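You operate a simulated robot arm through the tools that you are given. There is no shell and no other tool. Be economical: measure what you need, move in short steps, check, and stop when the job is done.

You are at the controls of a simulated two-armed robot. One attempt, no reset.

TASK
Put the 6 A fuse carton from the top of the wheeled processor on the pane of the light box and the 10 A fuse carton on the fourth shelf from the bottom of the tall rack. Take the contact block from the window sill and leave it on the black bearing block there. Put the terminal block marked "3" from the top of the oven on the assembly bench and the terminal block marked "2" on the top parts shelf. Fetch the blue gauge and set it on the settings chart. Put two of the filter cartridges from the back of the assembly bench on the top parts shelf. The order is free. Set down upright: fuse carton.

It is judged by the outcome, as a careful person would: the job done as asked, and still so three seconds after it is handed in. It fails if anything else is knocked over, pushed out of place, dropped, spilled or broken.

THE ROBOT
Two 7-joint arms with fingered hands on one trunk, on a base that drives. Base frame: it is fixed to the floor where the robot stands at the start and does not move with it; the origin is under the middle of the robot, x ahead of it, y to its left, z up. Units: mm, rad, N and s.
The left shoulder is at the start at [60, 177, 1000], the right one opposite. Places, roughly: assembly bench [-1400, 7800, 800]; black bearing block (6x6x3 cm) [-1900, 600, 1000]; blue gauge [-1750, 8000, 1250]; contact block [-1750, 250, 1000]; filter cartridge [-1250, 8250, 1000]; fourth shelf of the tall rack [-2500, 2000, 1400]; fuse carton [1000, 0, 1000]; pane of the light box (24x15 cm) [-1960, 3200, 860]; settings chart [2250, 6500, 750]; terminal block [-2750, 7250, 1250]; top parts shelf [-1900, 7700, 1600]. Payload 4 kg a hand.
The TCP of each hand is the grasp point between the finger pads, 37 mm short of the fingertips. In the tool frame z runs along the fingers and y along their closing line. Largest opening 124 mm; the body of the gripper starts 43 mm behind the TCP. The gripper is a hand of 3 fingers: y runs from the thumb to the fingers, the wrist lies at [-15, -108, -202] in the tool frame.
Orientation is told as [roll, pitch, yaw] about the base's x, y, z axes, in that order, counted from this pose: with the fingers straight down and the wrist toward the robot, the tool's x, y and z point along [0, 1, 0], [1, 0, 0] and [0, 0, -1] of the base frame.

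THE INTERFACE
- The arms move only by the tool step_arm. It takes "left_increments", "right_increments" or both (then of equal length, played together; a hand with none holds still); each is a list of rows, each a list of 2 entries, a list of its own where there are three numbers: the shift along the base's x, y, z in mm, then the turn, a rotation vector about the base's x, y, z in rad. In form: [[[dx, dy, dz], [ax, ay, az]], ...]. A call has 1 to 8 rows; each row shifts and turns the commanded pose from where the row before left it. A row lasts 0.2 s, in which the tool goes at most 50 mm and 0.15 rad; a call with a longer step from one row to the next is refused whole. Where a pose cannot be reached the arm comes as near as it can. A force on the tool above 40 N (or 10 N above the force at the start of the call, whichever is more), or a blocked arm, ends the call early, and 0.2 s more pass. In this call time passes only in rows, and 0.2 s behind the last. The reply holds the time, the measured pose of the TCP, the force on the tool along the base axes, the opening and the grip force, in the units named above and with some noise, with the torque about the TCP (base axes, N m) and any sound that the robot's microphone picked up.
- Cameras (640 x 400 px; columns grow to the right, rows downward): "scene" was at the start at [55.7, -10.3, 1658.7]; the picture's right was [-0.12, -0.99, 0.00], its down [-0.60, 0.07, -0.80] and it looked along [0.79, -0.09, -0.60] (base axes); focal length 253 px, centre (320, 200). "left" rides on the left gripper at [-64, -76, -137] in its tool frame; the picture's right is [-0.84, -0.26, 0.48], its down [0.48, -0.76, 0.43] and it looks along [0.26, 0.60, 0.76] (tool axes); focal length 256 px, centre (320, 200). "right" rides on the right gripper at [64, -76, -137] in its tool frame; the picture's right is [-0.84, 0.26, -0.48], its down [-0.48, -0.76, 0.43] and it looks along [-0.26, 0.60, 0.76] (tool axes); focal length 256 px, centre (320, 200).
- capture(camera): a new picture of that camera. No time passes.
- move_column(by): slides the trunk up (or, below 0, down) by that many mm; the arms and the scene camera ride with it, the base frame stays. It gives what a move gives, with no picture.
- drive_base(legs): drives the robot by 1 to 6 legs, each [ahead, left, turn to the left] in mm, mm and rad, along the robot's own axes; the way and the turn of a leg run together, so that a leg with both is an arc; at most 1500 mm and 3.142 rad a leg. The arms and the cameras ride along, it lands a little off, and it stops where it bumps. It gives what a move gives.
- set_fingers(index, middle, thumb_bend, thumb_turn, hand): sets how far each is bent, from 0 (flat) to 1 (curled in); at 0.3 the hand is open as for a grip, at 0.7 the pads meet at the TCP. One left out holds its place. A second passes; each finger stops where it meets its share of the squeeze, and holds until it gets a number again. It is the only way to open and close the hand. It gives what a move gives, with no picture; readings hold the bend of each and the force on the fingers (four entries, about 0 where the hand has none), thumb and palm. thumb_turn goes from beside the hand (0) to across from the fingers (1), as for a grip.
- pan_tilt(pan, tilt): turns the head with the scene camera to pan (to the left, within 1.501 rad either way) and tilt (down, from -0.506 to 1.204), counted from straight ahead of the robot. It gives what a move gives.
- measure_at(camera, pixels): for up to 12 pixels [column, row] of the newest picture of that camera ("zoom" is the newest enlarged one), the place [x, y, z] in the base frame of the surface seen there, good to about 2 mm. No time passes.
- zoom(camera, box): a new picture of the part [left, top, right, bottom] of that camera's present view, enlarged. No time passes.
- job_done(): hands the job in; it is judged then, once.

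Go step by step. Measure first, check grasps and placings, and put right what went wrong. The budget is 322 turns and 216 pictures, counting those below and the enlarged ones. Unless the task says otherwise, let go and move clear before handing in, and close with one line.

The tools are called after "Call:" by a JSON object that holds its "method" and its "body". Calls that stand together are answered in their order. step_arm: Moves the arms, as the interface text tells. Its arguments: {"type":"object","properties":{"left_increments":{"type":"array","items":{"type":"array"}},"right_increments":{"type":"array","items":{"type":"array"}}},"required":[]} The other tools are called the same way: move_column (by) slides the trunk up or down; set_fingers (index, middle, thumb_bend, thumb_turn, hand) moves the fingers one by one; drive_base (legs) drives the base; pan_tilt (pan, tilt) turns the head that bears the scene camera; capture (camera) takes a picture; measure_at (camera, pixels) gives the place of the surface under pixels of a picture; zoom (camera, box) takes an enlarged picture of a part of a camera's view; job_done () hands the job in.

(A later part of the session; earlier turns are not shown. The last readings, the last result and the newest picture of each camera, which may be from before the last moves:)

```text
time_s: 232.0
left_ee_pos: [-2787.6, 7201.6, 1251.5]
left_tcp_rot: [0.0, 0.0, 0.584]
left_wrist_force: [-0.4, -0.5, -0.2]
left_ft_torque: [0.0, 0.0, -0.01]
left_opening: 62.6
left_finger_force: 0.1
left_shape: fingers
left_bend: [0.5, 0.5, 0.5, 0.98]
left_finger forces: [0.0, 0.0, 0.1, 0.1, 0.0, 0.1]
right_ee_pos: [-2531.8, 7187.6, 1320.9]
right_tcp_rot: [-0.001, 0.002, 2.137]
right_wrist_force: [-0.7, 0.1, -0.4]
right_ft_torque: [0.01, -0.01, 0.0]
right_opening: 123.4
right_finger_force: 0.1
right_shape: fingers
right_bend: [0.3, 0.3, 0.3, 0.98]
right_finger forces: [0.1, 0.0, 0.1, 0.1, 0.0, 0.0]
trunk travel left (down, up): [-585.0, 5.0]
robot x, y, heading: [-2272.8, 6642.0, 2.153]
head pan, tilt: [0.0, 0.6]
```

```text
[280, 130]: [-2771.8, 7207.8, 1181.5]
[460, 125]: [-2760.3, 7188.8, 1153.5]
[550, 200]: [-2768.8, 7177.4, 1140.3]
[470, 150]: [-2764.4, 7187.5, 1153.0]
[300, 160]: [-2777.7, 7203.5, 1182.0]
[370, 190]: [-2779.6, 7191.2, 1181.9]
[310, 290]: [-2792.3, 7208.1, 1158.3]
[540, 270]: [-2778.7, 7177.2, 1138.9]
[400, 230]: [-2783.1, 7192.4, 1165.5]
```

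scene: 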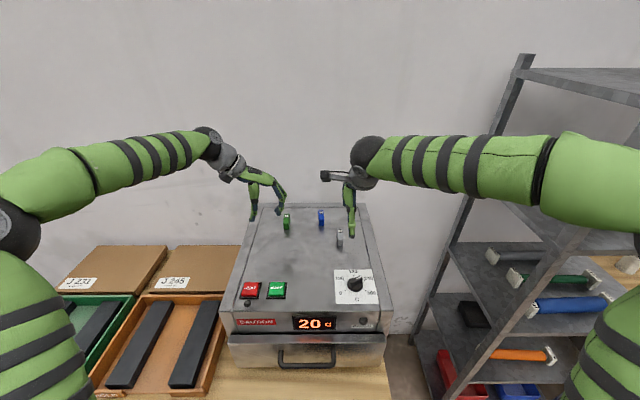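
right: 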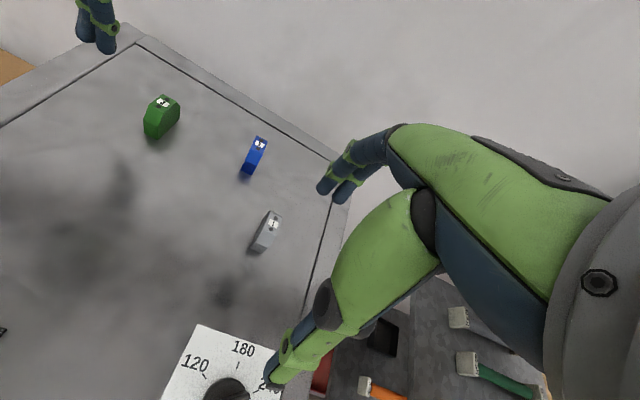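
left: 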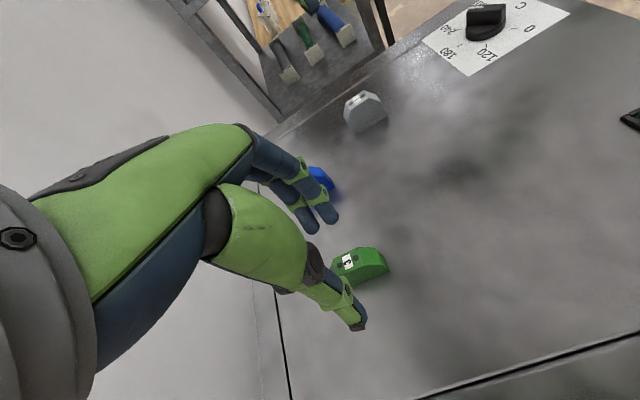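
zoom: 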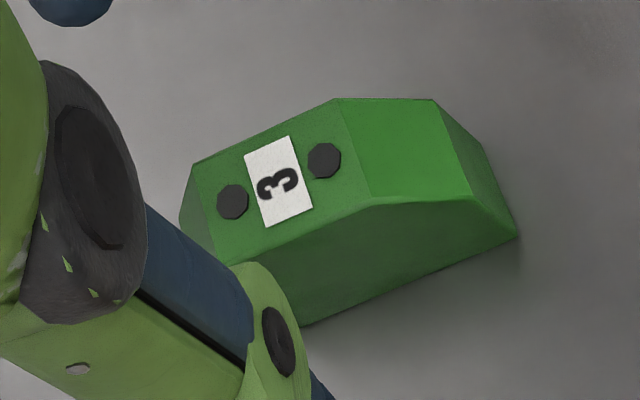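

The block's long axis matches the hand's x axis within about 2°, with its centre near (-2786,7204). I'll descend to z 1188.

Call:
{"method": "step_arm", "body": {"left_increments": [[[1.5, 2, -30], [0, 0, 0]], [[0, 0, -25], [0, 0, 0]], [[0, 0, -8], [0, 0, 0]]]}}

Call:
{"method": "set_fingers", "body": {"hand": "left", "index": 0.72, "middle": 0.72, "thumb_bend": 0.72}}

Call:
{"method": "step_arm", "body": {"left_increments": [[[0, 0, 20], [0, 0, 0]], [[0, 0, 30], [0, 0, 0]], [[0, 0, 40], [0, 0, 0]]]}}

Call:
{"method": "capture", "body": {"camera": "left"}}

```text
time_s: 232.8
left_ee_pos: [-2785.8, 7203.7, 1187.8]
left_tcp_rot: [-0.001, 0.0, 0.586]
left_wrist_force: [0.2, -0.3, 0.2]
left_ft_torque: [0.03, 0.0, 0.01]
left_opening: 62.1
left_finger_force: 0.0
left_shape: fingers
left_bend: [0.5, 0.5, 0.5, 0.98]
left_finger forces: [0.0, 0.1, 0.0, 0.0, 0.1, 0.0]
right_ee_pos: [-2531.5, 7187.0, 1320.0]
right_tcp_rot: [0.0, 0.002, 2.133]
right_wrist_force: [-0.5, 0.9, 0.1]
right_ft_torque: [-0.02, 0.02, -0.02]
right_opening: 123.3
right_finger_force: 0.0
right_shape: fingers
right_bend: [0.3, 0.3, 0.3, 0.98]
right_finger forces: [0.0, 0.0, 0.0, 0.0, 0.1, 0.1]
trunk travel left (down, up): [-585.0, 5.0]
robot x, y, heading: [-2269.0, 6645.6, 2.154]
head pan, tilt: [0.0, 0.6]
```

```text
time_s: 233.8
left_ee_pos: [-2785.4, 7203.6, 1187.3]
left_tcp_rot: [0.001, 0.0, 0.586]
left_wrist_force: [1.1, 0.1, 1.0]
left_ft_torque: [-0.04, 0.01, 0.0]
left_opening: 16.8
left_finger_force: 18.0
left_shape: fingers
left_bend: [0.65, 0.67, 0.67, 0.96]
left_finger forces: [11.5, 6.7, 0.0, 0.0, 18.3, 0.1]
right_ee_pos: [-2532.0, 7187.6, 1320.9]
right_tcp_rot: [0.001, 0.002, 2.136]
right_wrist_force: [-0.1, -0.7, -0.4]
right_ft_torque: [0.0, 0.0, -0.01]
right_opening: 123.4
right_finger_force: 0.2
right_shape: fingers
right_bend: [0.3, 0.3, 0.3, 0.98]
right_finger forces: [0.0, 0.1, 0.1, 0.0, 0.0, 0.0]
trunk travel left (down, up): [-585.0, 5.0]
robot x, y, heading: [-2272.7, 6644.0, 2.151]
head pan, tilt: [0.0, 0.6]
```

```text
time_s: 234.6
left_ee_pos: [-2783.9, 7203.6, 1278.6]
left_tcp_rot: [-0.001, 0.0, 0.584]
left_wrist_force: [-0.1, 0.5, 0.1]
left_ft_torque: [-0.02, 0.01, -0.02]
left_opening: 16.9
left_finger_force: 18.7
left_shape: fingers
left_bend: [0.65, 0.67, 0.67, 0.96]
left_finger forces: [11.5, 6.7, 0.0, 0.1, 18.1, 0.0]
right_ee_pos: [-2530.4, 7186.8, 1320.6]
right_tcp_rot: [-0.001, 0.001, 2.136]
right_wrist_force: [0.2, 0.3, -0.5]
right_ft_torque: [0.01, 0.01, 0.02]
right_opening: 123.3
right_finger_force: 0.1
right_shape: fingers
right_bend: [0.3, 0.3, 0.3, 0.98]
right_finger forces: [0.0, 0.0, 0.0, 0.1, 0.1, 0.1]
trunk travel left (down, up): [-585.0, 5.0]
robot x, y, heading: [-2269.5, 6643.2, 2.151]
head pan, tilt: [0.0, 0.6]
```

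```text
122 pictures are left
```

left: 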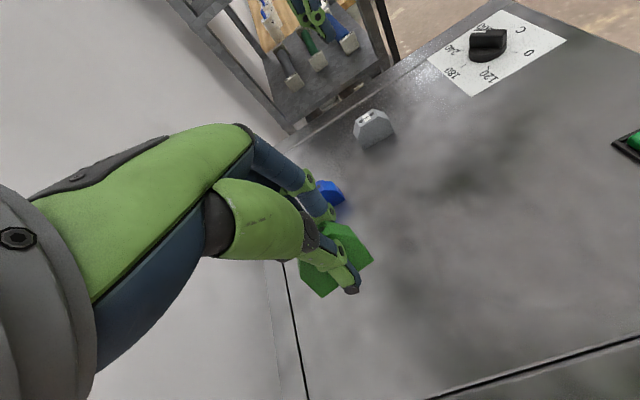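

The green block is held. I'll retract the left hand while turning the right hand 90° counterclockwise with its fingers half-closed.

Call:
{"method": "set_fingers", "body": {"hand": "right", "index": 0.5, "middle": 0.5, "thumb_bend": 0.5}}

Call:
{"method": "step_arm", "body": {"left_increments": [[[0, -25, 10], [0, 0, 0.14]], [[0, -28, 10], [0, 0, 0.14]], [[0, -28, 5], [0, 0, 0.14]], [[0, -28, 5], [0, 0, 0.14]], [[0, -28, 5], [0, 0, 0.14]], [[0, -28, 5], [0, 0, 0.14]], [[0, -28, 0], [0, 0, 0.14]], [[0, -28, 0], [0, 0, 0.14]]], "right_increments": [[[0, 0, 0], [0, 0, 0.14]], [[0, 0, 0], [0, 0, 0.14]], [[0, 0, 0], [0, 0, 0.14]], [[0, 0, 0], [0, 0, 0.14]], [[0, 0, 0], [0, 0, 0.14]], [[0, 0, 0], [0, 0, 0.14]], [[0, 0, 0], [0, 0, 0.14]], [[0, 0, 0], [0, 0, 0.14]]]}}

Call:
{"method": "step_arm", "body": {"right_increments": [[[-37, 22, -10], [0, 0, 0.113]], [[-37, 22, -15], [0, 0, 0.113]], [[-37, 25, -20], [0, 0, 0.113]], [[-38, 27, -15], [0, 0, 0.113]]]}}

Call:
{"method": "capture", "body": {"camera": "right"}}

Call:
{"method": "capture", "body": {"camera": "scene"}}

```text
time_s: 235.6
left_ee_pos: [-2785.7, 7202.2, 1278.7]
left_tcp_rot: [-0.001, -0.001, 0.587]
left_wrist_force: [0.1, -0.9, -0.9]
left_ft_torque: [-0.01, 0.01, 0.0]
left_opening: 16.9
left_finger_force: 18.9
left_shape: fingers
left_bend: [0.65, 0.67, 0.67, 0.96]
left_finger forces: [11.5, 6.7, 0.1, 0.1, 18.1, 0.0]
right_ee_pos: [-2530.1, 7186.8, 1321.3]
right_tcp_rot: [-0.001, 0.0, 2.136]
right_wrist_force: [0.2, -0.5, -0.2]
right_ft_torque: [-0.04, -0.01, 0.01]
right_opening: 62.5
right_finger_force: 0.0
right_shape: fingers
right_bend: [0.5, 0.5, 0.5, 0.98]
right_finger forces: [0.0, 0.0, 0.1, 0.1, 0.0, 0.0]
trunk travel left (down, up): [-585.0, 5.0]
robot x, y, heading: [-2265.7, 6639.6, 2.15]
head pan, tilt: [0.0, 0.6]
```

```text
time_s: 237.4
left_ee_pos: [-2785.7, 6983.6, 1315.0]
left_tcp_rot: [-0.001, -0.001, 1.709]
left_wrist_force: [0.0, -0.3, -0.6]
left_ft_torque: [-0.03, 0.01, 0.01]
left_opening: 16.9
left_finger_force: 18.4
left_shape: fingers
left_bend: [0.65, 0.67, 0.67, 0.96]
left_finger forces: [11.5, 6.7, 0.0, 0.1, 18.2, 0.1]
right_ee_pos: [-2531.8, 7187.5, 1317.3]
right_tcp_rot: [-0.001, 0.001, -3.025]
right_wrist_force: [0.7, -0.8, -0.5]
right_ft_torque: [0.0, -0.01, 0.0]
right_opening: 62.7
right_finger_force: 0.1
right_shape: fingers
right_bend: [0.5, 0.5, 0.5, 0.98]
right_finger forces: [0.0, 0.1, 0.0, 0.1, 0.0, 0.0]
trunk travel left (down, up): [-585.0, 5.0]
robot x, y, heading: [-2273.2, 6647.2, 2.152]
head pan, tilt: [0.0, 0.6]
```

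```text
time_s: 238.4
left_ee_pos: [-2788.7, 6984.2, 1313.6]
left_tcp_rot: [-0.003, 0.001, 1.707]
left_wrist_force: [-0.1, 0.3, -0.4]
left_ft_torque: [0.0, -0.07, -0.02]
left_opening: 16.8
left_finger_force: 17.6
left_shape: fingers
left_bend: [0.65, 0.67, 0.67, 0.96]
left_finger forces: [11.5, 6.7, 0.1, 0.0, 18.1, 0.0]
right_ee_pos: [-2681.7, 7280.5, 1255.1]
right_tcp_rot: [0.001, 0.003, -2.573]
right_wrist_force: [0.0, 0.2, 0.3]
right_ft_torque: [0.01, -0.02, 0.01]
right_opening: 62.2
right_finger_force: 0.1
right_shape: fingers
right_bend: [0.5, 0.5, 0.5, 0.98]
right_finger forces: [0.1, 0.1, 0.0, 0.0, 0.0, 0.0]
trunk travel left (down, up): [-585.0, 5.0]
robot x, y, heading: [-2269.9, 6646.2, 2.149]
head pan, tilt: [0.0, 0.6]
```

```text
121 pictures are left
```

right: 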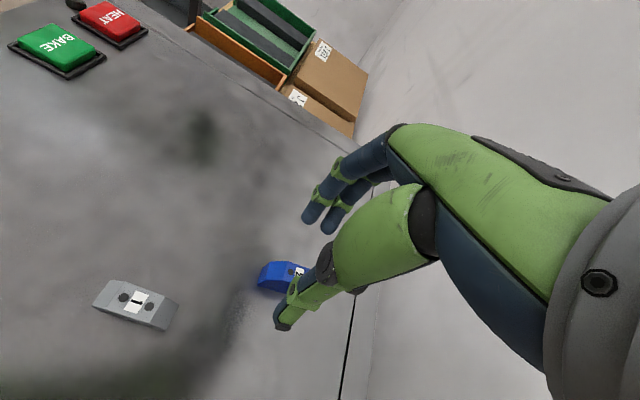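

```text
120 pictures are left
```

scene: 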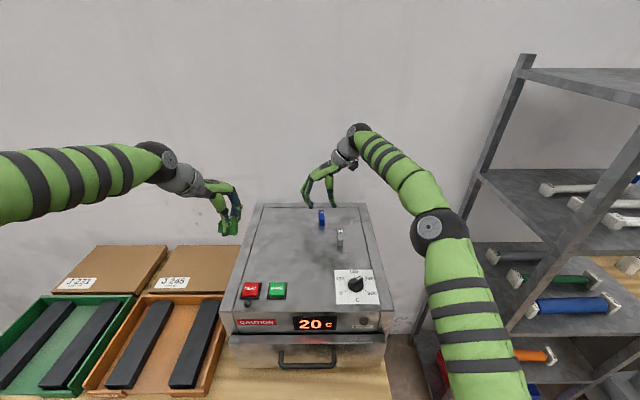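

The blue block is at (283,276), close to the thumb side, so I'll measure its position.

Call:
{"method": "zoom", "body": {"camera": "right", "box": [240, 240, 340, 320]}}

Call:
{"method": "measure_at", "body": {"camera": "zoom", "pixels": [[200, 150], [330, 150], [330, 200], [300, 240], [130, 220], [200, 200], [120, 180], [340, 225]]}}

```text
5.00 times, centred on (290, 280) of right
```

zoom: 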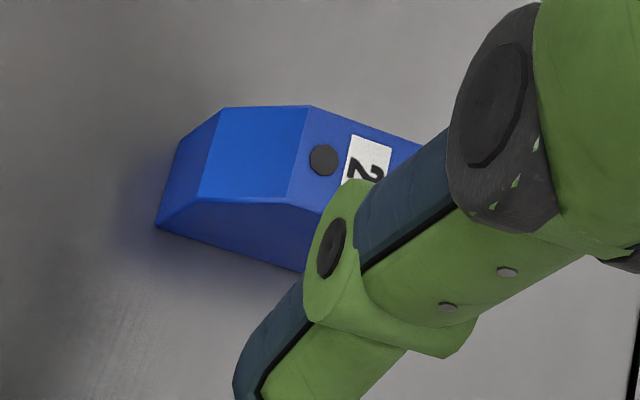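

```text
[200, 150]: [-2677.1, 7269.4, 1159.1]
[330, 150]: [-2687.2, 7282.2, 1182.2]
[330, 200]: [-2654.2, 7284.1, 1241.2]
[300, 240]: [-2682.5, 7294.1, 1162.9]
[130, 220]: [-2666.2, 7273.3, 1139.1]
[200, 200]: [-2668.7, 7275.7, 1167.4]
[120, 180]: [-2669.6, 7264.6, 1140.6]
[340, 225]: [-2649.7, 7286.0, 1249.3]
```

The blue block's centre is about (-2687,7289). I'll shift 10 mm deeper, descend and grip.

Call:
{"method": "step_arm", "body": {"right_increments": [[[-5, 9, -30], [0, 0, 0]], [[0, 0, -28], [0, 0, 0]], [[0, 0, -9], [0, 0, 0]]]}}

Call:
{"method": "capture", "body": {"camera": "right"}}

```text
time_s: 239.2
left_ee_pos: [-2785.4, 6984.3, 1316.1]
left_tcp_rot: [0.001, 0.0, 1.706]
left_wrist_force: [-0.7, 0.7, 0.4]
left_ft_torque: [0.0, 0.05, -0.02]
left_opening: 16.6
left_finger_force: 18.2
left_shape: fingers
left_bend: [0.65, 0.67, 0.67, 0.96]
left_finger forces: [11.4, 6.7, 0.0, 0.0, 18.1, 0.0]
right_ee_pos: [-2687.5, 7293.8, 1190.9]
right_tcp_rot: [0.001, 0.003, -2.575]
right_wrist_force: [1.0, -0.1, 0.4]
right_ft_torque: [0.0, 0.02, 0.02]
right_opening: 62.3
right_finger_force: 0.1
right_shape: fingers
right_bend: [0.5, 0.5, 0.5, 0.98]
right_finger forces: [0.1, 0.1, 0.1, 0.1, 0.0, 0.0]
trunk travel left (down, up): [-585.0, 5.0]
robot x, y, heading: [-2270.7, 6643.3, 2.156]
head pan, tilt: [0.0, 0.6]
```

```text
118 pictures are left
```

right: 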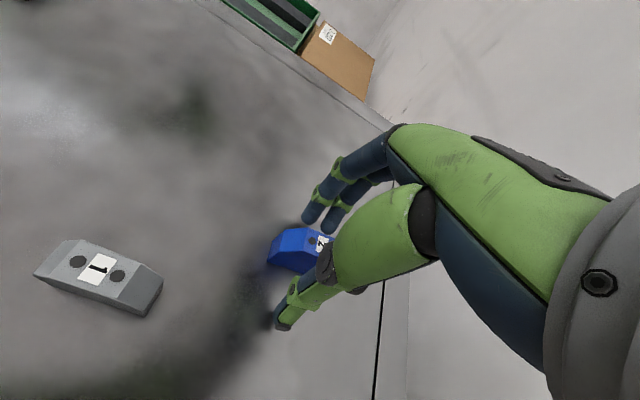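

Call:
{"method": "step_arm", "body": {"right_increments": [[[2, -4, -3], [0, 0, 0]]]}}

Call:
{"method": "set_fingers", "body": {"hand": "right", "index": 0.72, "middle": 0.72, "thumb_bend": 0.72}}

Call:
{"method": "step_arm", "body": {"right_increments": [[[0, 0, 20], [0, 0, 0]], [[0, 0, 30], [0, 0, 0]], [[0, 0, 40], [0, 0, 0]]]}}

Call:
{"method": "capture", "body": {"camera": "right"}}

```text
time_s: 239.6
left_ee_pos: [-2785.9, 6984.5, 1315.7]
left_tcp_rot: [0.001, 0.001, 1.707]
left_wrist_force: [0.7, -0.3, -1.1]
left_ft_torque: [0.0, 0.0, 0.0]
left_opening: 16.6
left_finger_force: 17.9
left_shape: fingers
left_bend: [0.65, 0.67, 0.67, 0.96]
left_finger forces: [11.5, 6.8, 0.1, 0.1, 18.1, 0.0]
right_ee_pos: [-2684.2, 7288.8, 1189.1]
right_tcp_rot: [0.0, 0.0, -2.576]
right_wrist_force: [0.7, 0.7, -0.4]
right_ft_torque: [-0.01, 0.02, 0.03]
right_opening: 62.1
right_finger_force: 0.0
right_shape: fingers
right_bend: [0.5, 0.5, 0.5, 0.98]
right_finger forces: [0.0, 0.0, 0.0, 0.0, 0.0, 0.0]
trunk travel left (down, up): [-585.0, 5.0]
robot x, y, heading: [-2269.7, 6642.7, 2.153]
head pan, tilt: [0.0, 0.6]
```

```text
time_s: 240.6
left_ee_pos: [-2785.4, 6983.5, 1316.2]
left_tcp_rot: [-0.001, 0.001, 1.707]
left_wrist_force: [0.0, -0.9, -1.4]
left_ft_torque: [-0.02, 0.01, -0.02]
left_opening: 16.8
left_finger_force: 18.0
left_shape: fingers
left_bend: [0.65, 0.67, 0.67, 0.96]
left_finger forces: [11.4, 6.7, 0.1, 0.0, 18.0, 0.0]
right_ee_pos: [-2684.2, 7288.9, 1188.7]
right_tcp_rot: [0.0, 0.001, -2.576]
right_wrist_force: [-0.5, 0.6, -0.9]
right_ft_torque: [-0.02, 0.03, 0.01]
right_opening: 16.8
right_finger_force: 18.2
right_shape: fingers
right_bend: [0.65, 0.67, 0.67, 0.96]
right_finger forces: [11.5, 6.8, 0.0, 0.0, 18.1, 0.0]
trunk travel left (down, up): [-585.0, 5.0]
robot x, y, heading: [-2270.2, 6643.3, 2.153]
head pan, tilt: [0.0, 0.6]
```

```text
time_s: 241.4
left_ee_pos: [-2787.0, 6982.8, 1315.8]
left_tcp_rot: [-0.001, -0.001, 1.706]
left_wrist_force: [-0.8, -0.6, -0.4]
left_ft_torque: [-0.02, -0.03, 0.02]
left_opening: 16.8
left_finger_force: 18.3
left_shape: fingers
left_bend: [0.65, 0.67, 0.67, 0.96]
left_finger forces: [11.6, 6.6, 0.0, 0.1, 18.1, 0.0]
right_ee_pos: [-2686.8, 7284.6, 1279.2]
right_tcp_rot: [0.002, 0.003, -2.574]
right_wrist_force: [0.0, 0.6, 0.4]
right_ft_torque: [-0.01, -0.02, -0.01]
right_opening: 16.8
right_finger_force: 18.0
right_shape: fingers
right_bend: [0.65, 0.67, 0.67, 0.96]
right_finger forces: [11.4, 6.8, 0.0, 0.1, 18.1, 0.1]
trunk travel left (down, up): [-585.0, 5.0]
robot x, y, heading: [-2273.0, 6641.4, 2.155]
head pan, tilt: [0.0, 0.6]
```

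```text
117 pictures are left
```

right: 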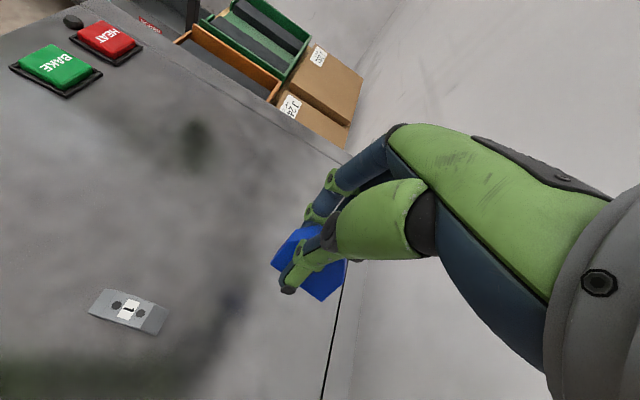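

Both blocks are held. The top shelf at z 1600 is too high for fingers-down, so I'll place "3" on the bench and re-grip "2" there with horizontal fingers. First I'll retract the right arm and look toward the bench.

Call:
{"method": "step_arm", "body": {"right_increments": [[[40, -12, 8], [0, 0, -0.14]], [[40, -12, 8], [0, 0, -0.14]], [[40, -12, 8], [0, 0, -0.14]], [[40, -12, 8], [0, 0, -0.14]], [[40, -12, 8], [0, 0, -0.14]], [[40, -12, 8], [0, 0, -0.14]], [[40, -12, 8], [0, 0, -0.14]], [[40, -12, 8], [0, 0, -0.14]]]}}

Call:
{"method": "pan_tilt", "body": {"pan": -1.1, "tilt": 0.5}}

Call:
{"method": "capture", "body": {"camera": "scene"}}

```text
time_s: 243.2
left_ee_pos: [-2784.6, 6981.9, 1316.3]
left_tcp_rot: [0.0, -0.002, 1.707]
left_wrist_force: [0.2, -0.6, -0.6]
left_ft_torque: [0.01, 0.0, 0.0]
left_opening: 16.8
left_finger_force: 18.0
left_shape: fingers
left_bend: [0.65, 0.67, 0.67, 0.96]
left_finger forces: [11.5, 6.7, 0.0, 0.0, 18.0, 0.0]
right_ee_pos: [-2365.3, 7191.2, 1341.7]
right_tcp_rot: [0.0, 0.0, 2.585]
right_wrist_force: [-0.7, -0.3, -0.3]
right_ft_torque: [-0.03, 0.02, -0.02]
right_opening: 16.7
right_finger_force: 17.3
right_shape: fingers
right_bend: [0.65, 0.67, 0.67, 0.96]
right_finger forces: [11.1, 6.7, 0.0, 0.0, 17.8, 0.1]
trunk travel left (down, up): [-585.0, 5.0]
robot x, y, heading: [-2270.3, 6645.9, 2.154]
head pan, tilt: [0.0, 0.6]
```

```text
time_s: 244.5
left_ee_pos: [-2784.8, 6984.7, 1316.0]
left_tcp_rot: [0.001, 0.001, 1.707]
left_wrist_force: [-0.2, 0.1, -0.3]
left_ft_torque: [0.0, -0.05, -0.02]
left_opening: 16.8
left_finger_force: 18.1
left_shape: fingers
left_bend: [0.65, 0.67, 0.67, 0.96]
left_finger forces: [11.5, 6.7, 0.1, 0.0, 18.0, 0.0]
right_ee_pos: [-2365.4, 7193.3, 1341.0]
right_tcp_rot: [0.001, 0.001, 2.589]
right_wrist_force: [-0.4, -1.2, -1.0]
right_ft_torque: [-0.03, 0.02, -0.01]
right_opening: 16.6
right_finger_force: 17.6
right_shape: fingers
right_bend: [0.65, 0.67, 0.67, 0.96]
right_finger forces: [11.0, 6.8, 0.1, 0.0, 17.7, 0.0]
trunk travel left (down, up): [-585.0, 5.0]
robot x, y, heading: [-2269.8, 6647.5, 2.146]
head pan, tilt: [-1.1, 0.499]
```

```text
116 pictures are left
```

scene: 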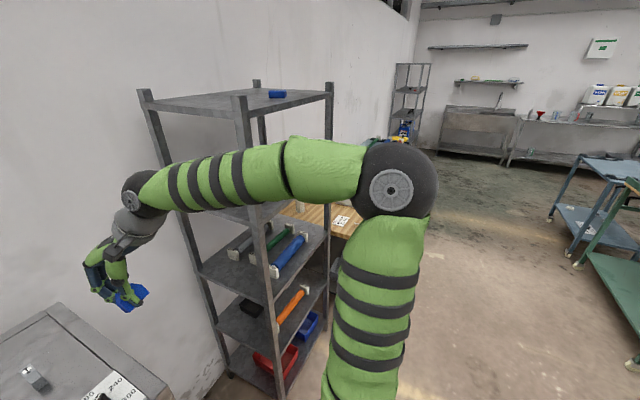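

The right hand is near the rack's front plane, so I'll back off 400 mm first and then slide right along the wall toward the bench.

Call:
{"method": "drive_base", "body": {"legs": [[-400, 0, 0], [0, -1400, 0]]}}

Call:
{"method": "pan_tilt", "body": {"pan": 0.1, "tilt": 0.5}}

Call:
{"method": "capture", "body": {"camera": "scene"}}

```text
time_s: 253.7
left_ee_pos: [-1417.7, 7422.1, 1315.7]
left_tcp_rot: [0.0, 0.001, 1.76]
left_wrist_force: [0.3, -0.4, -0.1]
left_ft_torque: [0.0, -0.01, -0.01]
left_opening: 17.0
left_finger_force: 18.4
left_shape: fingers
left_bend: [0.65, 0.67, 0.67, 0.96]
left_finger forces: [11.5, 6.6, 0.1, 0.0, 18.1, 0.1]
right_ee_pos: [-1008.5, 7653.1, 1341.5]
right_tcp_rot: [-0.001, 0.001, 2.641]
right_wrist_force: [0.1, 0.5, -0.3]
right_ft_torque: [-0.01, -0.02, 0.02]
right_opening: 16.8
right_finger_force: 18.3
right_shape: fingers
right_bend: [0.65, 0.67, 0.67, 0.96]
right_finger forces: [11.1, 6.6, 0.0, 0.0, 17.6, 0.0]
trunk travel left (down, up): [-585.0, 5.0]
robot x, y, heading: [-882.7, 7109.5, 2.208]
head pan, tilt: [-1.1, 0.499]
```

```text
time_s: 255.1
left_ee_pos: [-1418.0, 7421.8, 1316.0]
left_tcp_rot: [-0.001, -0.001, 1.76]
left_wrist_force: [-0.2, -0.1, -0.7]
left_ft_torque: [0.0, 0.02, -0.01]
left_opening: 16.9
left_finger_force: 18.2
left_shape: fingers
left_bend: [0.65, 0.67, 0.67, 0.96]
left_finger forces: [11.4, 6.7, 0.1, 0.0, 18.1, 0.1]
right_ee_pos: [-1008.6, 7653.4, 1340.8]
right_tcp_rot: [0.0, 0.001, 2.642]
right_wrist_force: [0.0, 0.4, 0.1]
right_ft_torque: [0.04, 0.05, -0.03]
right_opening: 16.7
right_finger_force: 17.6
right_shape: fingers
right_bend: [0.65, 0.67, 0.67, 0.96]
right_finger forces: [11.0, 6.8, 0.1, 0.1, 17.7, 0.1]
trunk travel left (down, up): [-585.0, 5.0]
robot x, y, heading: [-885.2, 7109.5, 2.204]
head pan, tilt: [0.099, 0.499]
```

```text
115 pictures are left
```

scene: 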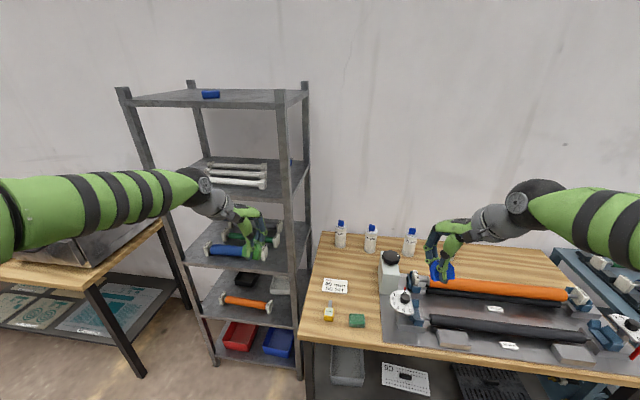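

I now have a good view of the bench and rack. I'll measure the free spots, front edge, cartridges and shelf levels.

Call:
{"method": "measure_at", "body": {"camera": "scene", "pixels": [[303, 338], [322, 240], [318, 270], [350, 260], [360, 295], [375, 325], [335, 286], [328, 314], [357, 320], [340, 248], [371, 252], [410, 256]]}}

Call:
{"method": "measure_at", "body": {"camera": "scene", "pixels": [[340, 235], [371, 240], [410, 240], [210, 96], [245, 98], [265, 100], [282, 96], [145, 102], [330, 345], [450, 360], [292, 150], [250, 100]]}}

Call:
{"method": "zoom", "body": {"camera": "scene", "box": [300, 210, 440, 340]}}

```text
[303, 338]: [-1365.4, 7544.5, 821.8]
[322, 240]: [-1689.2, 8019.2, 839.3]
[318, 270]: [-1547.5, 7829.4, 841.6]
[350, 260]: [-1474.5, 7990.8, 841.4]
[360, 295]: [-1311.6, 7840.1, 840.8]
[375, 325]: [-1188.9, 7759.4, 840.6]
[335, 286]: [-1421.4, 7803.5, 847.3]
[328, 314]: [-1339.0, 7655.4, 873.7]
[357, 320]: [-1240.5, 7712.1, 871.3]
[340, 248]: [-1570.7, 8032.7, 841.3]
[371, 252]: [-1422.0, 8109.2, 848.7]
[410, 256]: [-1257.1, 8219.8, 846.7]
```

```text
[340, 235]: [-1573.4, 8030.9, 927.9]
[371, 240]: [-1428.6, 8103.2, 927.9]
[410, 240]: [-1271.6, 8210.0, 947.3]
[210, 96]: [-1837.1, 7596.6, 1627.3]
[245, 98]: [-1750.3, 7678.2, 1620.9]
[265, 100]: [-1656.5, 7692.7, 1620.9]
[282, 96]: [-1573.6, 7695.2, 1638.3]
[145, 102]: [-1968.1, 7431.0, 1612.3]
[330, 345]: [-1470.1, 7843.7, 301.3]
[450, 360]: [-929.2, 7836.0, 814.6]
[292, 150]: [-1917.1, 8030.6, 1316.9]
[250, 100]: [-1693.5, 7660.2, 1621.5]
```

```text
3.08 times, centred on (370, 275) of scene
```

zoom: 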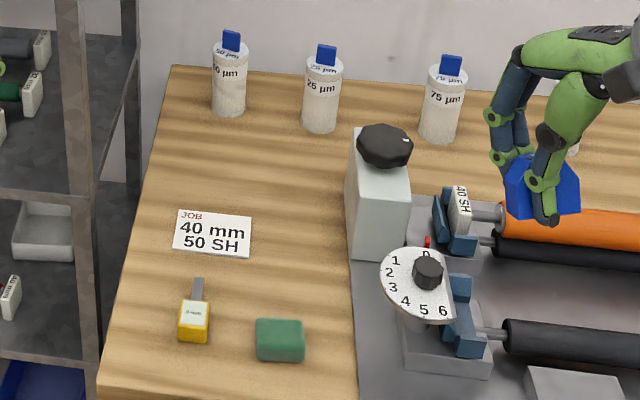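

The bench top is at z 841, with open spots around (-1312,7840) and (-1400,7930). I'll align the base for the left hand to place "3".

Call:
{"method": "drive_base", "body": {"legs": [[0, 0, -0.051], [145, -167, 0]]}}

Call:
{"method": "step_arm", "body": {"left_increments": [[[15, 40, -10], [0, 0, 0.1]], [[15, 40, -20], [0, 0, 0.1]], [[15, 40, -20], [0, 0, 0.1]], [[10, 40, -20], [0, 0, 0.1]], [[5, 35, -30], [0, 0, 0]], [[0, 20, -40], [0, 0, 0]]]}}

Call:
{"method": "capture", "body": {"camera": "scene"}}

```text
time_s: 257.2
left_ee_pos: [-1342.7, 7661.5, 1314.6]
left_tcp_rot: [0.0, 0.001, 1.714]
left_wrist_force: [-0.3, 0.3, 0.4]
left_ft_torque: [-0.01, -0.01, 0.0]
left_opening: 17.1
left_finger_force: 18.0
left_shape: fingers
left_bend: [0.65, 0.67, 0.67, 0.96]
left_finger forces: [11.5, 6.7, 0.0, 0.1, 18.1, 0.0]
right_ee_pos: [-924.3, 7872.4, 1340.5]
right_tcp_rot: [0.003, 0.001, 2.593]
right_wrist_force: [-0.5, -0.6, -0.9]
right_ft_torque: [-0.03, 0.05, 0.01]
right_opening: 16.7
right_finger_force: 17.4
right_shape: fingers
right_bend: [0.65, 0.67, 0.67, 0.96]
right_finger forces: [11.1, 6.7, 0.0, 0.1, 17.6, 0.0]
trunk travel left (down, up): [-585.0, 5.0]
robot x, y, heading: [-825.3, 7320.5, 2.158]
head pan, tilt: [0.099, 0.499]
```

```text
time_s: 258.6
left_ee_pos: [-1283.5, 7875.9, 1173.8]
left_tcp_rot: [0.001, 0.0, 2.115]
left_wrist_force: [-0.3, 0.0, -0.7]
left_ft_torque: [-0.02, -0.02, 0.0]
left_opening: 16.8
left_finger_force: 17.9
left_shape: fingers
left_bend: [0.65, 0.67, 0.67, 0.96]
left_finger forces: [11.5, 6.6, 0.1, 0.0, 18.0, 0.1]
right_ee_pos: [-923.3, 7873.3, 1340.3]
right_tcp_rot: [0.003, 0.0, 2.595]
right_wrist_force: [-0.2, 0.6, 0.1]
right_ft_torque: [0.0, 0.0, -0.03]
right_opening: 16.5
right_finger_force: 17.1
right_shape: fingers
right_bend: [0.65, 0.67, 0.67, 0.96]
right_finger forces: [11.1, 6.8, 0.0, 0.1, 17.6, 0.1]
trunk travel left (down, up): [-585.0, 5.0]
robot x, y, heading: [-825.8, 7326.3, 2.16]
head pan, tilt: [0.099, 0.499]
```

```text
113 pictures are left
```

scene: 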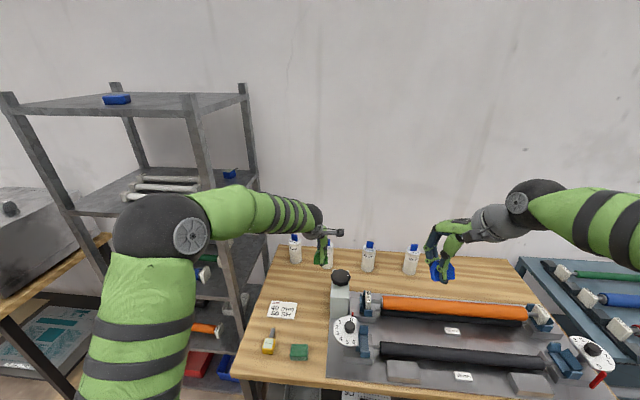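

The left hand is above the bench. I'll lower to just above (-1320,7838), between the card and the white post.

Call:
{"method": "step_arm", "body": {"left_increments": [[[-12, -13, -40], [0, 0, 0]], [[-12, -13, -40], [0, 0, 0]], [[-12, -12, -40], [0, 0, 0]], [[0, 0, -45], [0, 0, 0]], [[0, 0, -40], [0, 0, 0]], [[0, 0, -35], [0, 0, 0]], [[0, 0, -20], [0, 0, 0]]]}}

Call:
{"method": "zoom", "body": {"camera": "scene", "box": [230, 220, 400, 370]}}

Call:
{"method": "capture", "body": {"camera": "left"}}

```text
time_s: 260.2
left_ee_pos: [-1319.5, 7835.3, 916.8]
left_tcp_rot: [0.0, 0.001, 2.114]
left_wrist_force: [0.2, -0.6, -0.2]
left_ft_torque: [0.01, -0.02, -0.01]
left_opening: 17.0
left_finger_force: 17.5
left_shape: fingers
left_bend: [0.65, 0.67, 0.67, 0.96]
left_finger forces: [11.4, 6.5, 0.0, 0.0, 17.9, 0.0]
right_ee_pos: [-924.1, 7870.9, 1341.7]
right_tcp_rot: [0.001, 0.003, 2.594]
right_wrist_force: [-0.8, 0.5, -1.2]
right_ft_torque: [-0.01, 0.02, -0.01]
right_opening: 16.7
right_finger_force: 18.1
right_shape: fingers
right_bend: [0.65, 0.67, 0.67, 0.96]
right_finger forces: [11.1, 6.7, 0.0, 0.1, 17.5, 0.1]
trunk travel left (down, up): [-585.0, 5.0]
robot x, y, heading: [-827.8, 7323.1, 2.16]
head pan, tilt: [0.099, 0.499]
```

```text
2.67 times, centred on (315, 295) of scene
```

zoom: 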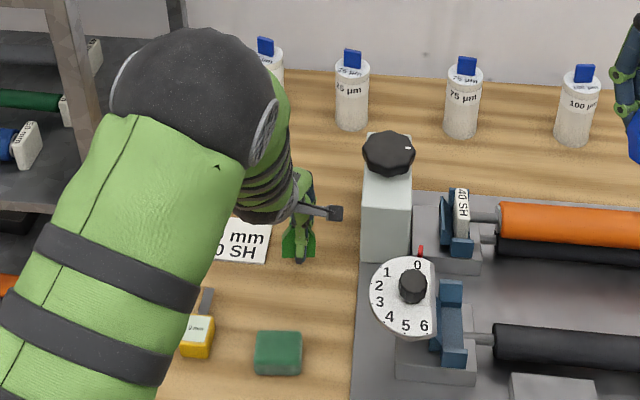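

```text
111 pictures are left
```

left: 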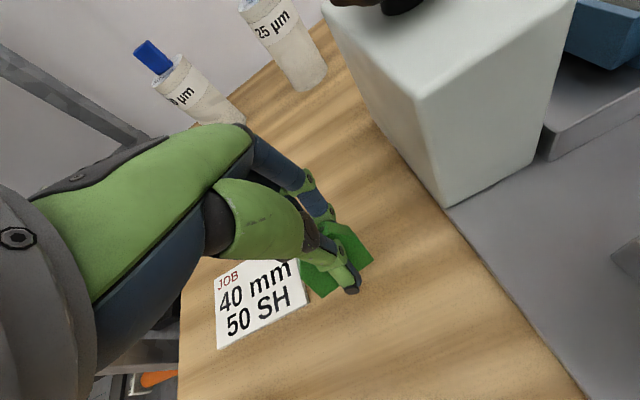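

The block hovers close to the card's right edge, so I'll measure that edge.

Call:
{"method": "measure_at", "body": {"camera": "left", "pixels": [[298, 270], [306, 303], [308, 308], [360, 225], [318, 296], [373, 258], [420, 190]]}}

```text
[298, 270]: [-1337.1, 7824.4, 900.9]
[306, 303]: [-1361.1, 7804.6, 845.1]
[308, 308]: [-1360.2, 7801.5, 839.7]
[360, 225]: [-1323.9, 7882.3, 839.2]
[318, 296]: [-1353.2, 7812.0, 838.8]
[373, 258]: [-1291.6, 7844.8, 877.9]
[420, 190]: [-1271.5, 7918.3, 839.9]
```

There's about 27 mm clearance to the card, so I'll lower the rest to contact.

Call:
{"method": "step_arm", "body": {"left_increments": [[[2, 1, -20], [0, 0, 0]], [[0, 0, -6], [0, 0, 0]], [[0, 0, -2], [0, 0, 0]], [[0, 0, -2], [0, 0, 0]]]}}

```text
time_s: 261.2
left_ee_pos: [-1317.5, 7837.3, 887.1]
left_tcp_rot: [-0.002, -0.001, 2.112]
left_wrist_force: [0.1, -0.6, 2.8]
left_ft_torque: [0.07, -0.02, -0.02]
left_opening: 17.0
left_finger_force: 18.2
left_shape: fingers
left_bend: [0.65, 0.67, 0.67, 0.96]
left_finger forces: [11.0, 6.8, 0.1, 0.0, 19.2, 0.0]
right_ee_pos: [-923.0, 7870.7, 1341.2]
right_tcp_rot: [0.0, 0.001, 2.593]
right_wrist_force: [0.1, -0.4, -0.5]
right_ft_torque: [-0.01, 0.0, 0.03]
right_opening: 16.8
right_finger_force: 18.2
right_shape: fingers
right_bend: [0.65, 0.67, 0.67, 0.96]
right_finger forces: [11.1, 6.8, 0.1, 0.0, 17.6, 0.0]
trunk travel left (down, up): [-585.0, 5.0]
robot x, y, heading: [-825.9, 7325.7, 2.162]
head pan, tilt: [0.099, 0.499]
```

Contact (+3 N). Release and lift.

Call:
{"method": "set_fingers", "body": {"hand": "left", "index": 0.52, "middle": 0.52, "thumb_bend": 0.52}}

Call:
{"method": "step_arm", "body": {"left_increments": [[[0, 0, 25], [0, 0, 0]], [[0, 0, 40], [0, 0, 0]], [[0, 0, 45], [0, 0, 0]], [[-10, -10, 45], [0, 0, 0]], [[-20, -20, 30], [0, 0, 0]], [[-30, -20, 20], [0, 0, 0]], [[-30, -20, 10], [0, 0, 0]]]}}

Call:
{"method": "zoom", "body": {"camera": "scene", "box": [230, 220, 400, 370]}}

```text
time_s: 262.2
left_ee_pos: [-1318.1, 7837.2, 886.1]
left_tcp_rot: [0.002, -0.001, 2.115]
left_wrist_force: [-0.4, -0.1, 0.0]
left_ft_torque: [-0.02, 0.04, -0.01]
left_opening: 55.7
left_finger_force: 0.0
left_shape: fingers
left_bend: [0.52, 0.52, 0.52, 0.97]
left_finger forces: [0.0, 0.0, 0.1, 0.0, 0.1, 0.0]
right_ee_pos: [-924.0, 7871.6, 1342.7]
right_tcp_rot: [0.0, 0.001, 2.594]
right_wrist_force: [0.4, -0.9, 0.4]
right_ft_torque: [-0.01, 0.0, 0.01]
right_opening: 16.6
right_finger_force: 17.4
right_shape: fingers
right_bend: [0.65, 0.67, 0.67, 0.96]
right_finger forces: [11.2, 6.7, 0.1, 0.0, 17.6, 0.1]
trunk travel left (down, up): [-585.0, 5.0]
robot x, y, heading: [-825.2, 7322.9, 2.16]
head pan, tilt: [0.099, 0.499]
```

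```text
time_s: 263.8
left_ee_pos: [-1407.5, 7769.7, 1104.2]
left_tcp_rot: [-0.002, -0.001, 2.112]
left_wrist_force: [-0.2, 0.7, -0.2]
left_ft_torque: [0.03, -0.04, 0.0]
left_opening: 55.9
left_finger_force: 0.1
left_shape: fingers
left_bend: [0.52, 0.52, 0.52, 0.98]
left_finger forces: [0.1, 0.0, 0.0, 0.1, 0.0, 0.0]
right_ee_pos: [-924.0, 7871.1, 1342.2]
right_tcp_rot: [0.0, 0.003, 2.594]
right_wrist_force: [0.7, 0.7, -0.2]
right_ft_torque: [-0.02, 0.06, -0.04]
right_opening: 16.7
right_finger_force: 17.7
right_shape: fingers
right_bend: [0.65, 0.67, 0.67, 0.96]
right_finger forces: [11.1, 6.6, 0.0, 0.0, 17.7, 0.0]
trunk travel left (down, up): [-585.0, 5.0]
robot x, y, heading: [-827.3, 7325.8, 2.158]
head pan, tilt: [0.099, 0.499]
```

```text
2.67 times, centred on (315, 295) of scene
```

zoom: 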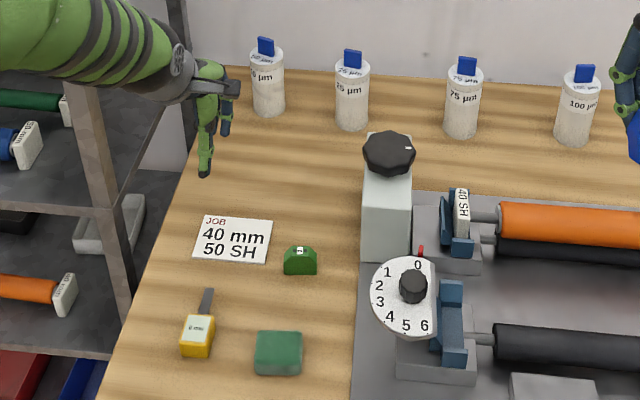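

Block "3" stands on the bench. Next I'll retract the left hand, step the base left and forward, and set "2" down in the open area for re-gripping.

Call:
{"method": "step_arm", "body": {"left_increments": [[[20, -28, 15], [0, 0, 0]], [[22, -32, 15], [0, 0, 0]], [[22, -32, 15], [0, 0, 0]], [[22, -32, 0], [0, 0, 0]], [[22, -32, 0], [0, 0, 0]], [[22, -32, 0], [0, 0, 0]]]}}

Call:
{"method": "drive_base", "body": {"legs": [[70, 150, 0]]}}

Call:
{"method": "step_arm", "body": {"right_increments": [[[-35, -10, -15], [0, 0, 0.14]], [[-35, -10, -15], [0, 0, 0.14]], [[-35, 0, -20], [0, 0, 0.14]], [[-35, 0, -20], [0, 0, 0.14]], [[-35, 0, -20], [0, 0, 0.14]], [[-35, 0, -20], [0, 0, 0.14]], [[-35, 0, -20], [0, 0, 0.14]], [[-35, 0, -20], [0, 0, 0.14]]]}}

Call:
{"method": "capture", "body": {"camera": "scene"}}

```text
time_s: 265.2
left_ee_pos: [-1277.1, 7579.4, 1147.5]
left_tcp_rot: [0.002, 0.0, 2.112]
left_wrist_force: [-0.2, -0.7, 0.8]
left_ft_torque: [0.03, 0.01, 0.0]
left_opening: 55.7
left_finger_force: 0.1
left_shape: fingers
left_bend: [0.52, 0.52, 0.52, 0.98]
left_finger forces: [0.0, 0.0, 0.0, 0.1, 0.0, 0.1]
right_ee_pos: [-922.4, 7871.5, 1342.7]
right_tcp_rot: [-0.001, 0.001, 2.593]
right_wrist_force: [0.8, 0.1, -1.0]
right_ft_torque: [0.02, 0.04, -0.02]
right_opening: 16.7
right_finger_force: 17.3
right_shape: fingers
right_bend: [0.65, 0.67, 0.67, 0.96]
right_finger forces: [11.1, 6.8, 0.0, 0.0, 17.6, 0.0]
trunk travel left (down, up): [-585.0, 5.0]
robot x, y, heading: [-824.1, 7323.5, 2.162]
head pan, tilt: [0.099, 0.499]
```

```text
time_s: 266.6
left_ee_pos: [-1439.1, 7560.2, 1147.0]
left_tcp_rot: [-0.002, 0.0, 2.111]
left_wrist_force: [-0.5, -0.4, 0.1]
left_ft_torque: [0.04, -0.01, 0.06]
left_opening: 55.8
left_finger_force: 0.0
left_shape: fingers
left_bend: [0.52, 0.52, 0.52, 0.98]
left_finger forces: [0.0, 0.0, 0.0, 0.0, 0.0, 0.0]
right_ee_pos: [-1086.4, 7850.1, 1342.4]
right_tcp_rot: [0.001, 0.002, 2.59]
right_wrist_force: [-0.6, -0.4, -0.4]
right_ft_torque: [-0.01, 0.02, -0.01]
right_opening: 16.6
right_finger_force: 17.3
right_shape: fingers
right_bend: [0.65, 0.67, 0.67, 0.96]
right_finger forces: [11.1, 6.6, 0.0, 0.1, 17.6, 0.1]
trunk travel left (down, up): [-585.0, 5.0]
robot x, y, heading: [-988.0, 7303.3, 2.158]
head pan, tilt: [0.099, 0.499]
```

```text
time_s: 268.4
left_ee_pos: [-1438.8, 7559.5, 1146.9]
left_tcp_rot: [-0.001, 0.001, 2.112]
left_wrist_force: [0.7, -0.3, -0.4]
left_ft_torque: [-0.04, -0.05, -0.03]
left_opening: 55.9
left_finger_force: 0.0
left_shape: fingers
left_bend: [0.52, 0.52, 0.52, 0.98]
left_finger forces: [0.1, 0.0, 0.1, 0.0, 0.2, 0.1]
right_ee_pos: [-1368.2, 7832.6, 1188.6]
right_tcp_rot: [0.003, 0.001, -2.57]
right_wrist_force: [1.0, 1.0, 0.1]
right_ft_torque: [-0.01, -0.02, -0.01]
right_opening: 16.9
right_finger_force: 18.0
right_shape: fingers
right_bend: [0.65, 0.67, 0.67, 0.96]
right_finger forces: [11.1, 6.7, 0.0, 0.0, 17.7, 0.1]
trunk travel left (down, up): [-585.0, 5.0]
robot x, y, heading: [-989.0, 7300.5, 2.152]
head pan, tilt: [0.099, 0.499]
```

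```text
109 pictures are left
```

scene: 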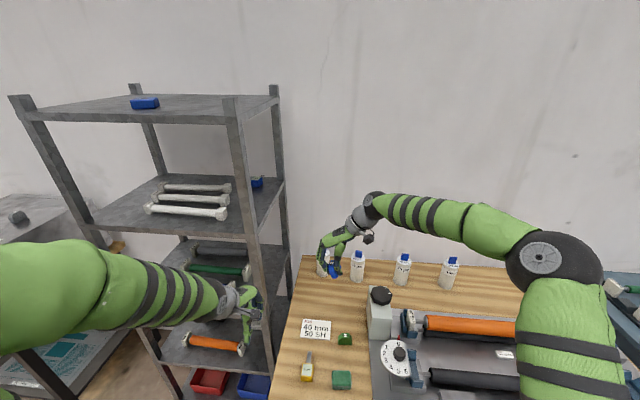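

Call:
{"method": "measure_at", "body": {"camera": "scene", "pixels": [[325, 300], [340, 305], [320, 290], [316, 318], [303, 320], [330, 320], [358, 282], [324, 275], [345, 340], [300, 290], [258, 183], [380, 290]]}}

Call:
{"method": "zoom", "body": {"camera": "scene", "box": [120, 140, 290, 240]}}

```text
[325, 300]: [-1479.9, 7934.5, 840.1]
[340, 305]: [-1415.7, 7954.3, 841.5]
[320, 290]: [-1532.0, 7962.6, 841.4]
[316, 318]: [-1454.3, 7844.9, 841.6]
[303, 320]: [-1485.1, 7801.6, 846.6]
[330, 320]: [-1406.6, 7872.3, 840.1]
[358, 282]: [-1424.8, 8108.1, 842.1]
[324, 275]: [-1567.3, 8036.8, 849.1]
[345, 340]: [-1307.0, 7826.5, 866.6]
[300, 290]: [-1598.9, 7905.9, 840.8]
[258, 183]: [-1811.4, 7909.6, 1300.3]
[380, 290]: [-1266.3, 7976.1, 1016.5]
```

```text
3.76 times, centred on (205, 190) of scene
```

zoom: 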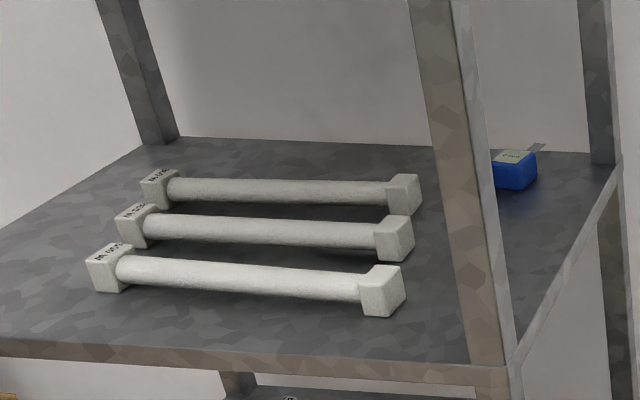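

The gauge sits at about (-1811,7910), z about 1300, at the rear right of the second shelf. Now I'll lower "2" at (-1475,7900), which is clear of everything.

Call:
{"method": "step_arm", "body": {"right_increments": [[[-27, 17, -30], [0, 0, 0]], [[-27, 17, -30], [0, 0, 0]], [[-27, 17, -30], [0, 0, 0]], [[-26, 17, -30], [0, 0, 0]], [[0, 0, -45], [0, 0, 0]], [[0, 0, -45], [0, 0, 0]], [[0, 0, -45], [0, 0, 0]], [[0, 0, -30], [0, 0, 0]]]}}

Call:
{"method": "zoom", "body": {"camera": "scene", "box": [270, 220, 440, 370]}}

```text
time_s: 270.2
left_ee_pos: [-1438.0, 7559.4, 1146.7]
left_tcp_rot: [-0.001, 0.0, 2.111]
left_wrist_force: [0.3, -0.9, 0.6]
left_ft_torque: [0.0, 0.03, 0.05]
left_opening: 56.0
left_finger_force: 0.1
left_shape: fingers
left_bend: [0.52, 0.52, 0.52, 0.98]
left_finger forces: [0.0, 0.0, 0.0, 0.1, 0.0, 0.0]
right_ee_pos: [-1470.9, 7896.1, 907.7]
right_tcp_rot: [0.0, 0.001, -2.572]
right_wrist_force: [-0.6, -0.4, -0.3]
right_ft_torque: [0.02, 0.02, 0.0]
right_opening: 16.8
right_finger_force: 17.9
right_shape: fingers
right_bend: [0.65, 0.67, 0.67, 0.96]
right_finger forces: [11.0, 6.6, 0.0, 0.0, 17.6, 0.1]
trunk travel left (down, up): [-585.0, 5.0]
robot x, y, heading: [-988.9, 7303.9, 2.157]
head pan, tilt: [0.099, 0.499]
```

```text
2.67 times, centred on (355, 295) of scene
```

zoom: 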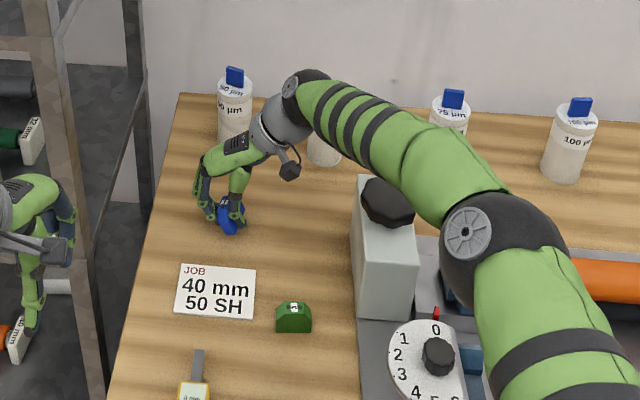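

The elbow is passing near the white post, so I'll check its clearance before the last 20 mm.

Call:
{"method": "measure_at", "body": {"camera": "zoom", "pixels": [[395, 190], [420, 180], [390, 170], [450, 290], [510, 270], [230, 225], [480, 340], [465, 235]]}}

```text
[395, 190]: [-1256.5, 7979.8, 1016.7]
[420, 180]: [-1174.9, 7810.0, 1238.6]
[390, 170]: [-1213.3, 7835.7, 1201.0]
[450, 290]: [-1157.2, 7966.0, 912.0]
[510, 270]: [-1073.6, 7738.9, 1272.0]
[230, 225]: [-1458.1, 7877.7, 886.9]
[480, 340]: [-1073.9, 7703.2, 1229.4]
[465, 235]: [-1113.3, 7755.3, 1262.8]
```

The forearm is above 1200, well over the 1017 knob. I'll lower to contact.

Call:
{"method": "step_arm", "body": {"right_increments": [[[0, 0, -12], [0, 0, 0]], [[0, 0, -5], [0, 0, 0]], [[0, 0, -2], [0, 0, 0]], [[0, 0, -2], [0, 0, 0]]]}}

```text
time_s: 271.2
left_ee_pos: [-1437.7, 7559.5, 1147.8]
left_tcp_rot: [0.0, 0.0, 2.111]
left_wrist_force: [-1.0, -0.4, -0.4]
left_ft_torque: [0.04, -0.01, -0.01]
left_opening: 55.7
left_finger_force: 0.0
left_shape: fingers
left_bend: [0.52, 0.52, 0.52, 0.98]
left_finger forces: [0.1, 0.1, 0.0, 0.0, 0.1, 0.0]
right_ee_pos: [-1470.7, 7896.9, 887.5]
right_tcp_rot: [-0.003, -0.001, -2.574]
right_wrist_force: [-0.6, 0.8, 4.4]
right_ft_torque: [-0.06, 0.03, 0.0]
right_opening: 16.6
right_finger_force: 18.9
right_shape: fingers
right_bend: [0.65, 0.67, 0.67, 0.96]
right_finger forces: [11.0, 6.7, 0.1, 0.0, 19.7, 0.0]
trunk travel left (down, up): [-585.0, 5.0]
robot x, y, heading: [-988.3, 7300.9, 2.16]
head pan, tilt: [0.099, 0.499]
```

New idea: fingers-down placing on the top shelf is reachable if I stand close (TCP about 450 ahead of the axis). So I'll keep hold of "2", lift it again and tuck both arms for the rack approach.

Call:
{"method": "step_arm", "body": {"right_increments": [[[0, 0, 40], [0, 0, 0]], [[0, 0, 45], [0, 0, 0]], [[0, 0, 48], [0, 0, 0]], [[0, 0, 48], [0, 0, 0]], [[5, -5, 45], [0, 0, 0]], [[20, -15, 40], [0, 0, -0.12]], [[30, -20, 30], [0, 0, -0.14]], [[30, -20, 30], [0, 0, -0.14]]], "left_increments": [[[0, 0, 0], [0, 0, 0]], [[0, 0, 0], [0, 0, 0]], [[-10, -35, 20], [0, 0, 0]], [[-10, -40, 20], [0, 0, 0]], [[-15, -40, 20], [0, 0, 0.05]], [[-20, -40, 20], [0, 0, 0.1]], [[-20, -40, 20], [0, 0, 0.1]], [[-20, -40, 0], [0, 0, 0.1]]]}}

Call:
{"method": "step_arm", "body": {"right_increments": [[[35, -20, 28], [0, 0, -0.14]], [[35, -20, 28], [0, 0, -0.14]], [[35, -20, 28], [0, 0, -0.14]], [[35, -15, 30], [0, 0, -0.14]], [[35, -15, 30], [0, 0, -0.14]], [[30, -10, 35], [0, 0, -0.14]], [[20, 0, 40], [0, 0, -0.14]], [[10, 0, 45], [0, 0, -0.14]]]}}

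Call:
{"method": "capture", "body": {"camera": "scene"}}

```text
time_s: 273.1
left_ee_pos: [-1535.2, 7321.6, 1244.5]
left_tcp_rot: [0.002, -0.002, 2.46]
left_wrist_force: [-0.6, 0.1, 0.4]
left_ft_torque: [0.0, -0.01, -0.01]
left_opening: 55.8
left_finger_force: 0.1
left_shape: fingers
left_bend: [0.52, 0.52, 0.52, 0.98]
left_finger forces: [0.0, 0.0, 0.0, 0.0, 0.0, 0.0]
right_ee_pos: [-1386.1, 7836.1, 1209.9]
right_tcp_rot: [0.0, 0.001, -2.971]
right_wrist_force: [-1.3, 0.0, -0.1]
right_ft_torque: [0.04, -0.03, -0.01]
right_opening: 16.6
right_finger_force: 17.6
right_shape: fingers
right_bend: [0.65, 0.67, 0.67, 0.96]
right_finger forces: [11.1, 6.6, 0.1, 0.1, 17.8, 0.0]
trunk travel left (down, up): [-585.0, 5.0]
robot x, y, heading: [-986.0, 7302.0, 2.156]
head pan, tilt: [0.099, 0.499]
```

```text
time_s: 274.9
left_ee_pos: [-1534.5, 7322.8, 1244.7]
left_tcp_rot: [0.001, -0.002, 2.461]
left_wrist_force: [-0.2, -0.2, -0.2]
left_ft_torque: [0.02, -0.05, -0.02]
left_opening: 55.9
left_finger_force: 0.0
left_shape: fingers
left_bend: [0.52, 0.52, 0.52, 0.98]
left_finger forces: [0.0, 0.1, 0.0, 0.1, 0.1, 0.1]
right_ee_pos: [-1152.7, 7736.0, 1477.4]
right_tcp_rot: [0.001, 0.001, 2.189]
right_wrist_force: [0.2, 0.7, -0.1]
right_ft_torque: [-0.03, -0.01, -0.03]
right_opening: 16.5
right_finger_force: 17.5
right_shape: fingers
right_bend: [0.65, 0.67, 0.67, 0.96]
right_finger forces: [11.1, 6.6, 0.0, 0.0, 17.7, 0.1]
trunk travel left (down, up): [-585.0, 5.0]
robot x, y, heading: [-986.1, 7300.5, 2.156]
head pan, tilt: [0.099, 0.499]
```

```text
106 pictures are left
```

scene: 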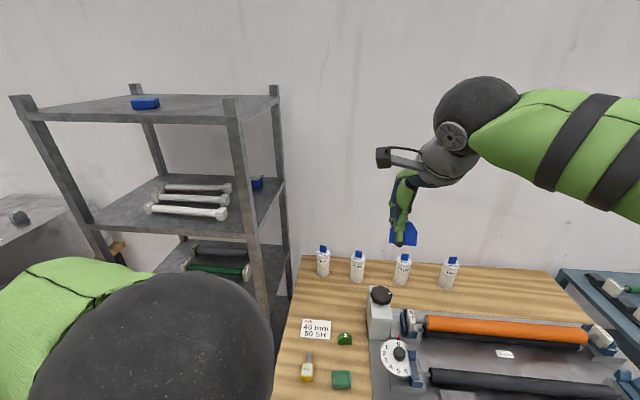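

I'll measure the rack's top shelf corners and posts precisely.

Call:
{"method": "measure_at", "body": {"camera": "scene", "pixels": [[45, 112], [215, 118], [228, 117], [262, 100], [150, 97], [145, 104], [190, 110], [230, 102], [274, 90], [22, 100], [225, 125], [60, 118]]}}

```text
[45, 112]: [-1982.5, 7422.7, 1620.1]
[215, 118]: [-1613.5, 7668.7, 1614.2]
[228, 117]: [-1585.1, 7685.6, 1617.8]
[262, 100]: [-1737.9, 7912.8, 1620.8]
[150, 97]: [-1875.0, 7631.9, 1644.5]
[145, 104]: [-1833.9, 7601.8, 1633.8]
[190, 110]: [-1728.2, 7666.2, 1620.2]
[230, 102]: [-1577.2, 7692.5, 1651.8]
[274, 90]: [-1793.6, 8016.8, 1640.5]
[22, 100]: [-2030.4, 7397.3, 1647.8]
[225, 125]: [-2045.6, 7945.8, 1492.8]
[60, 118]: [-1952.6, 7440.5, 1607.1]
```

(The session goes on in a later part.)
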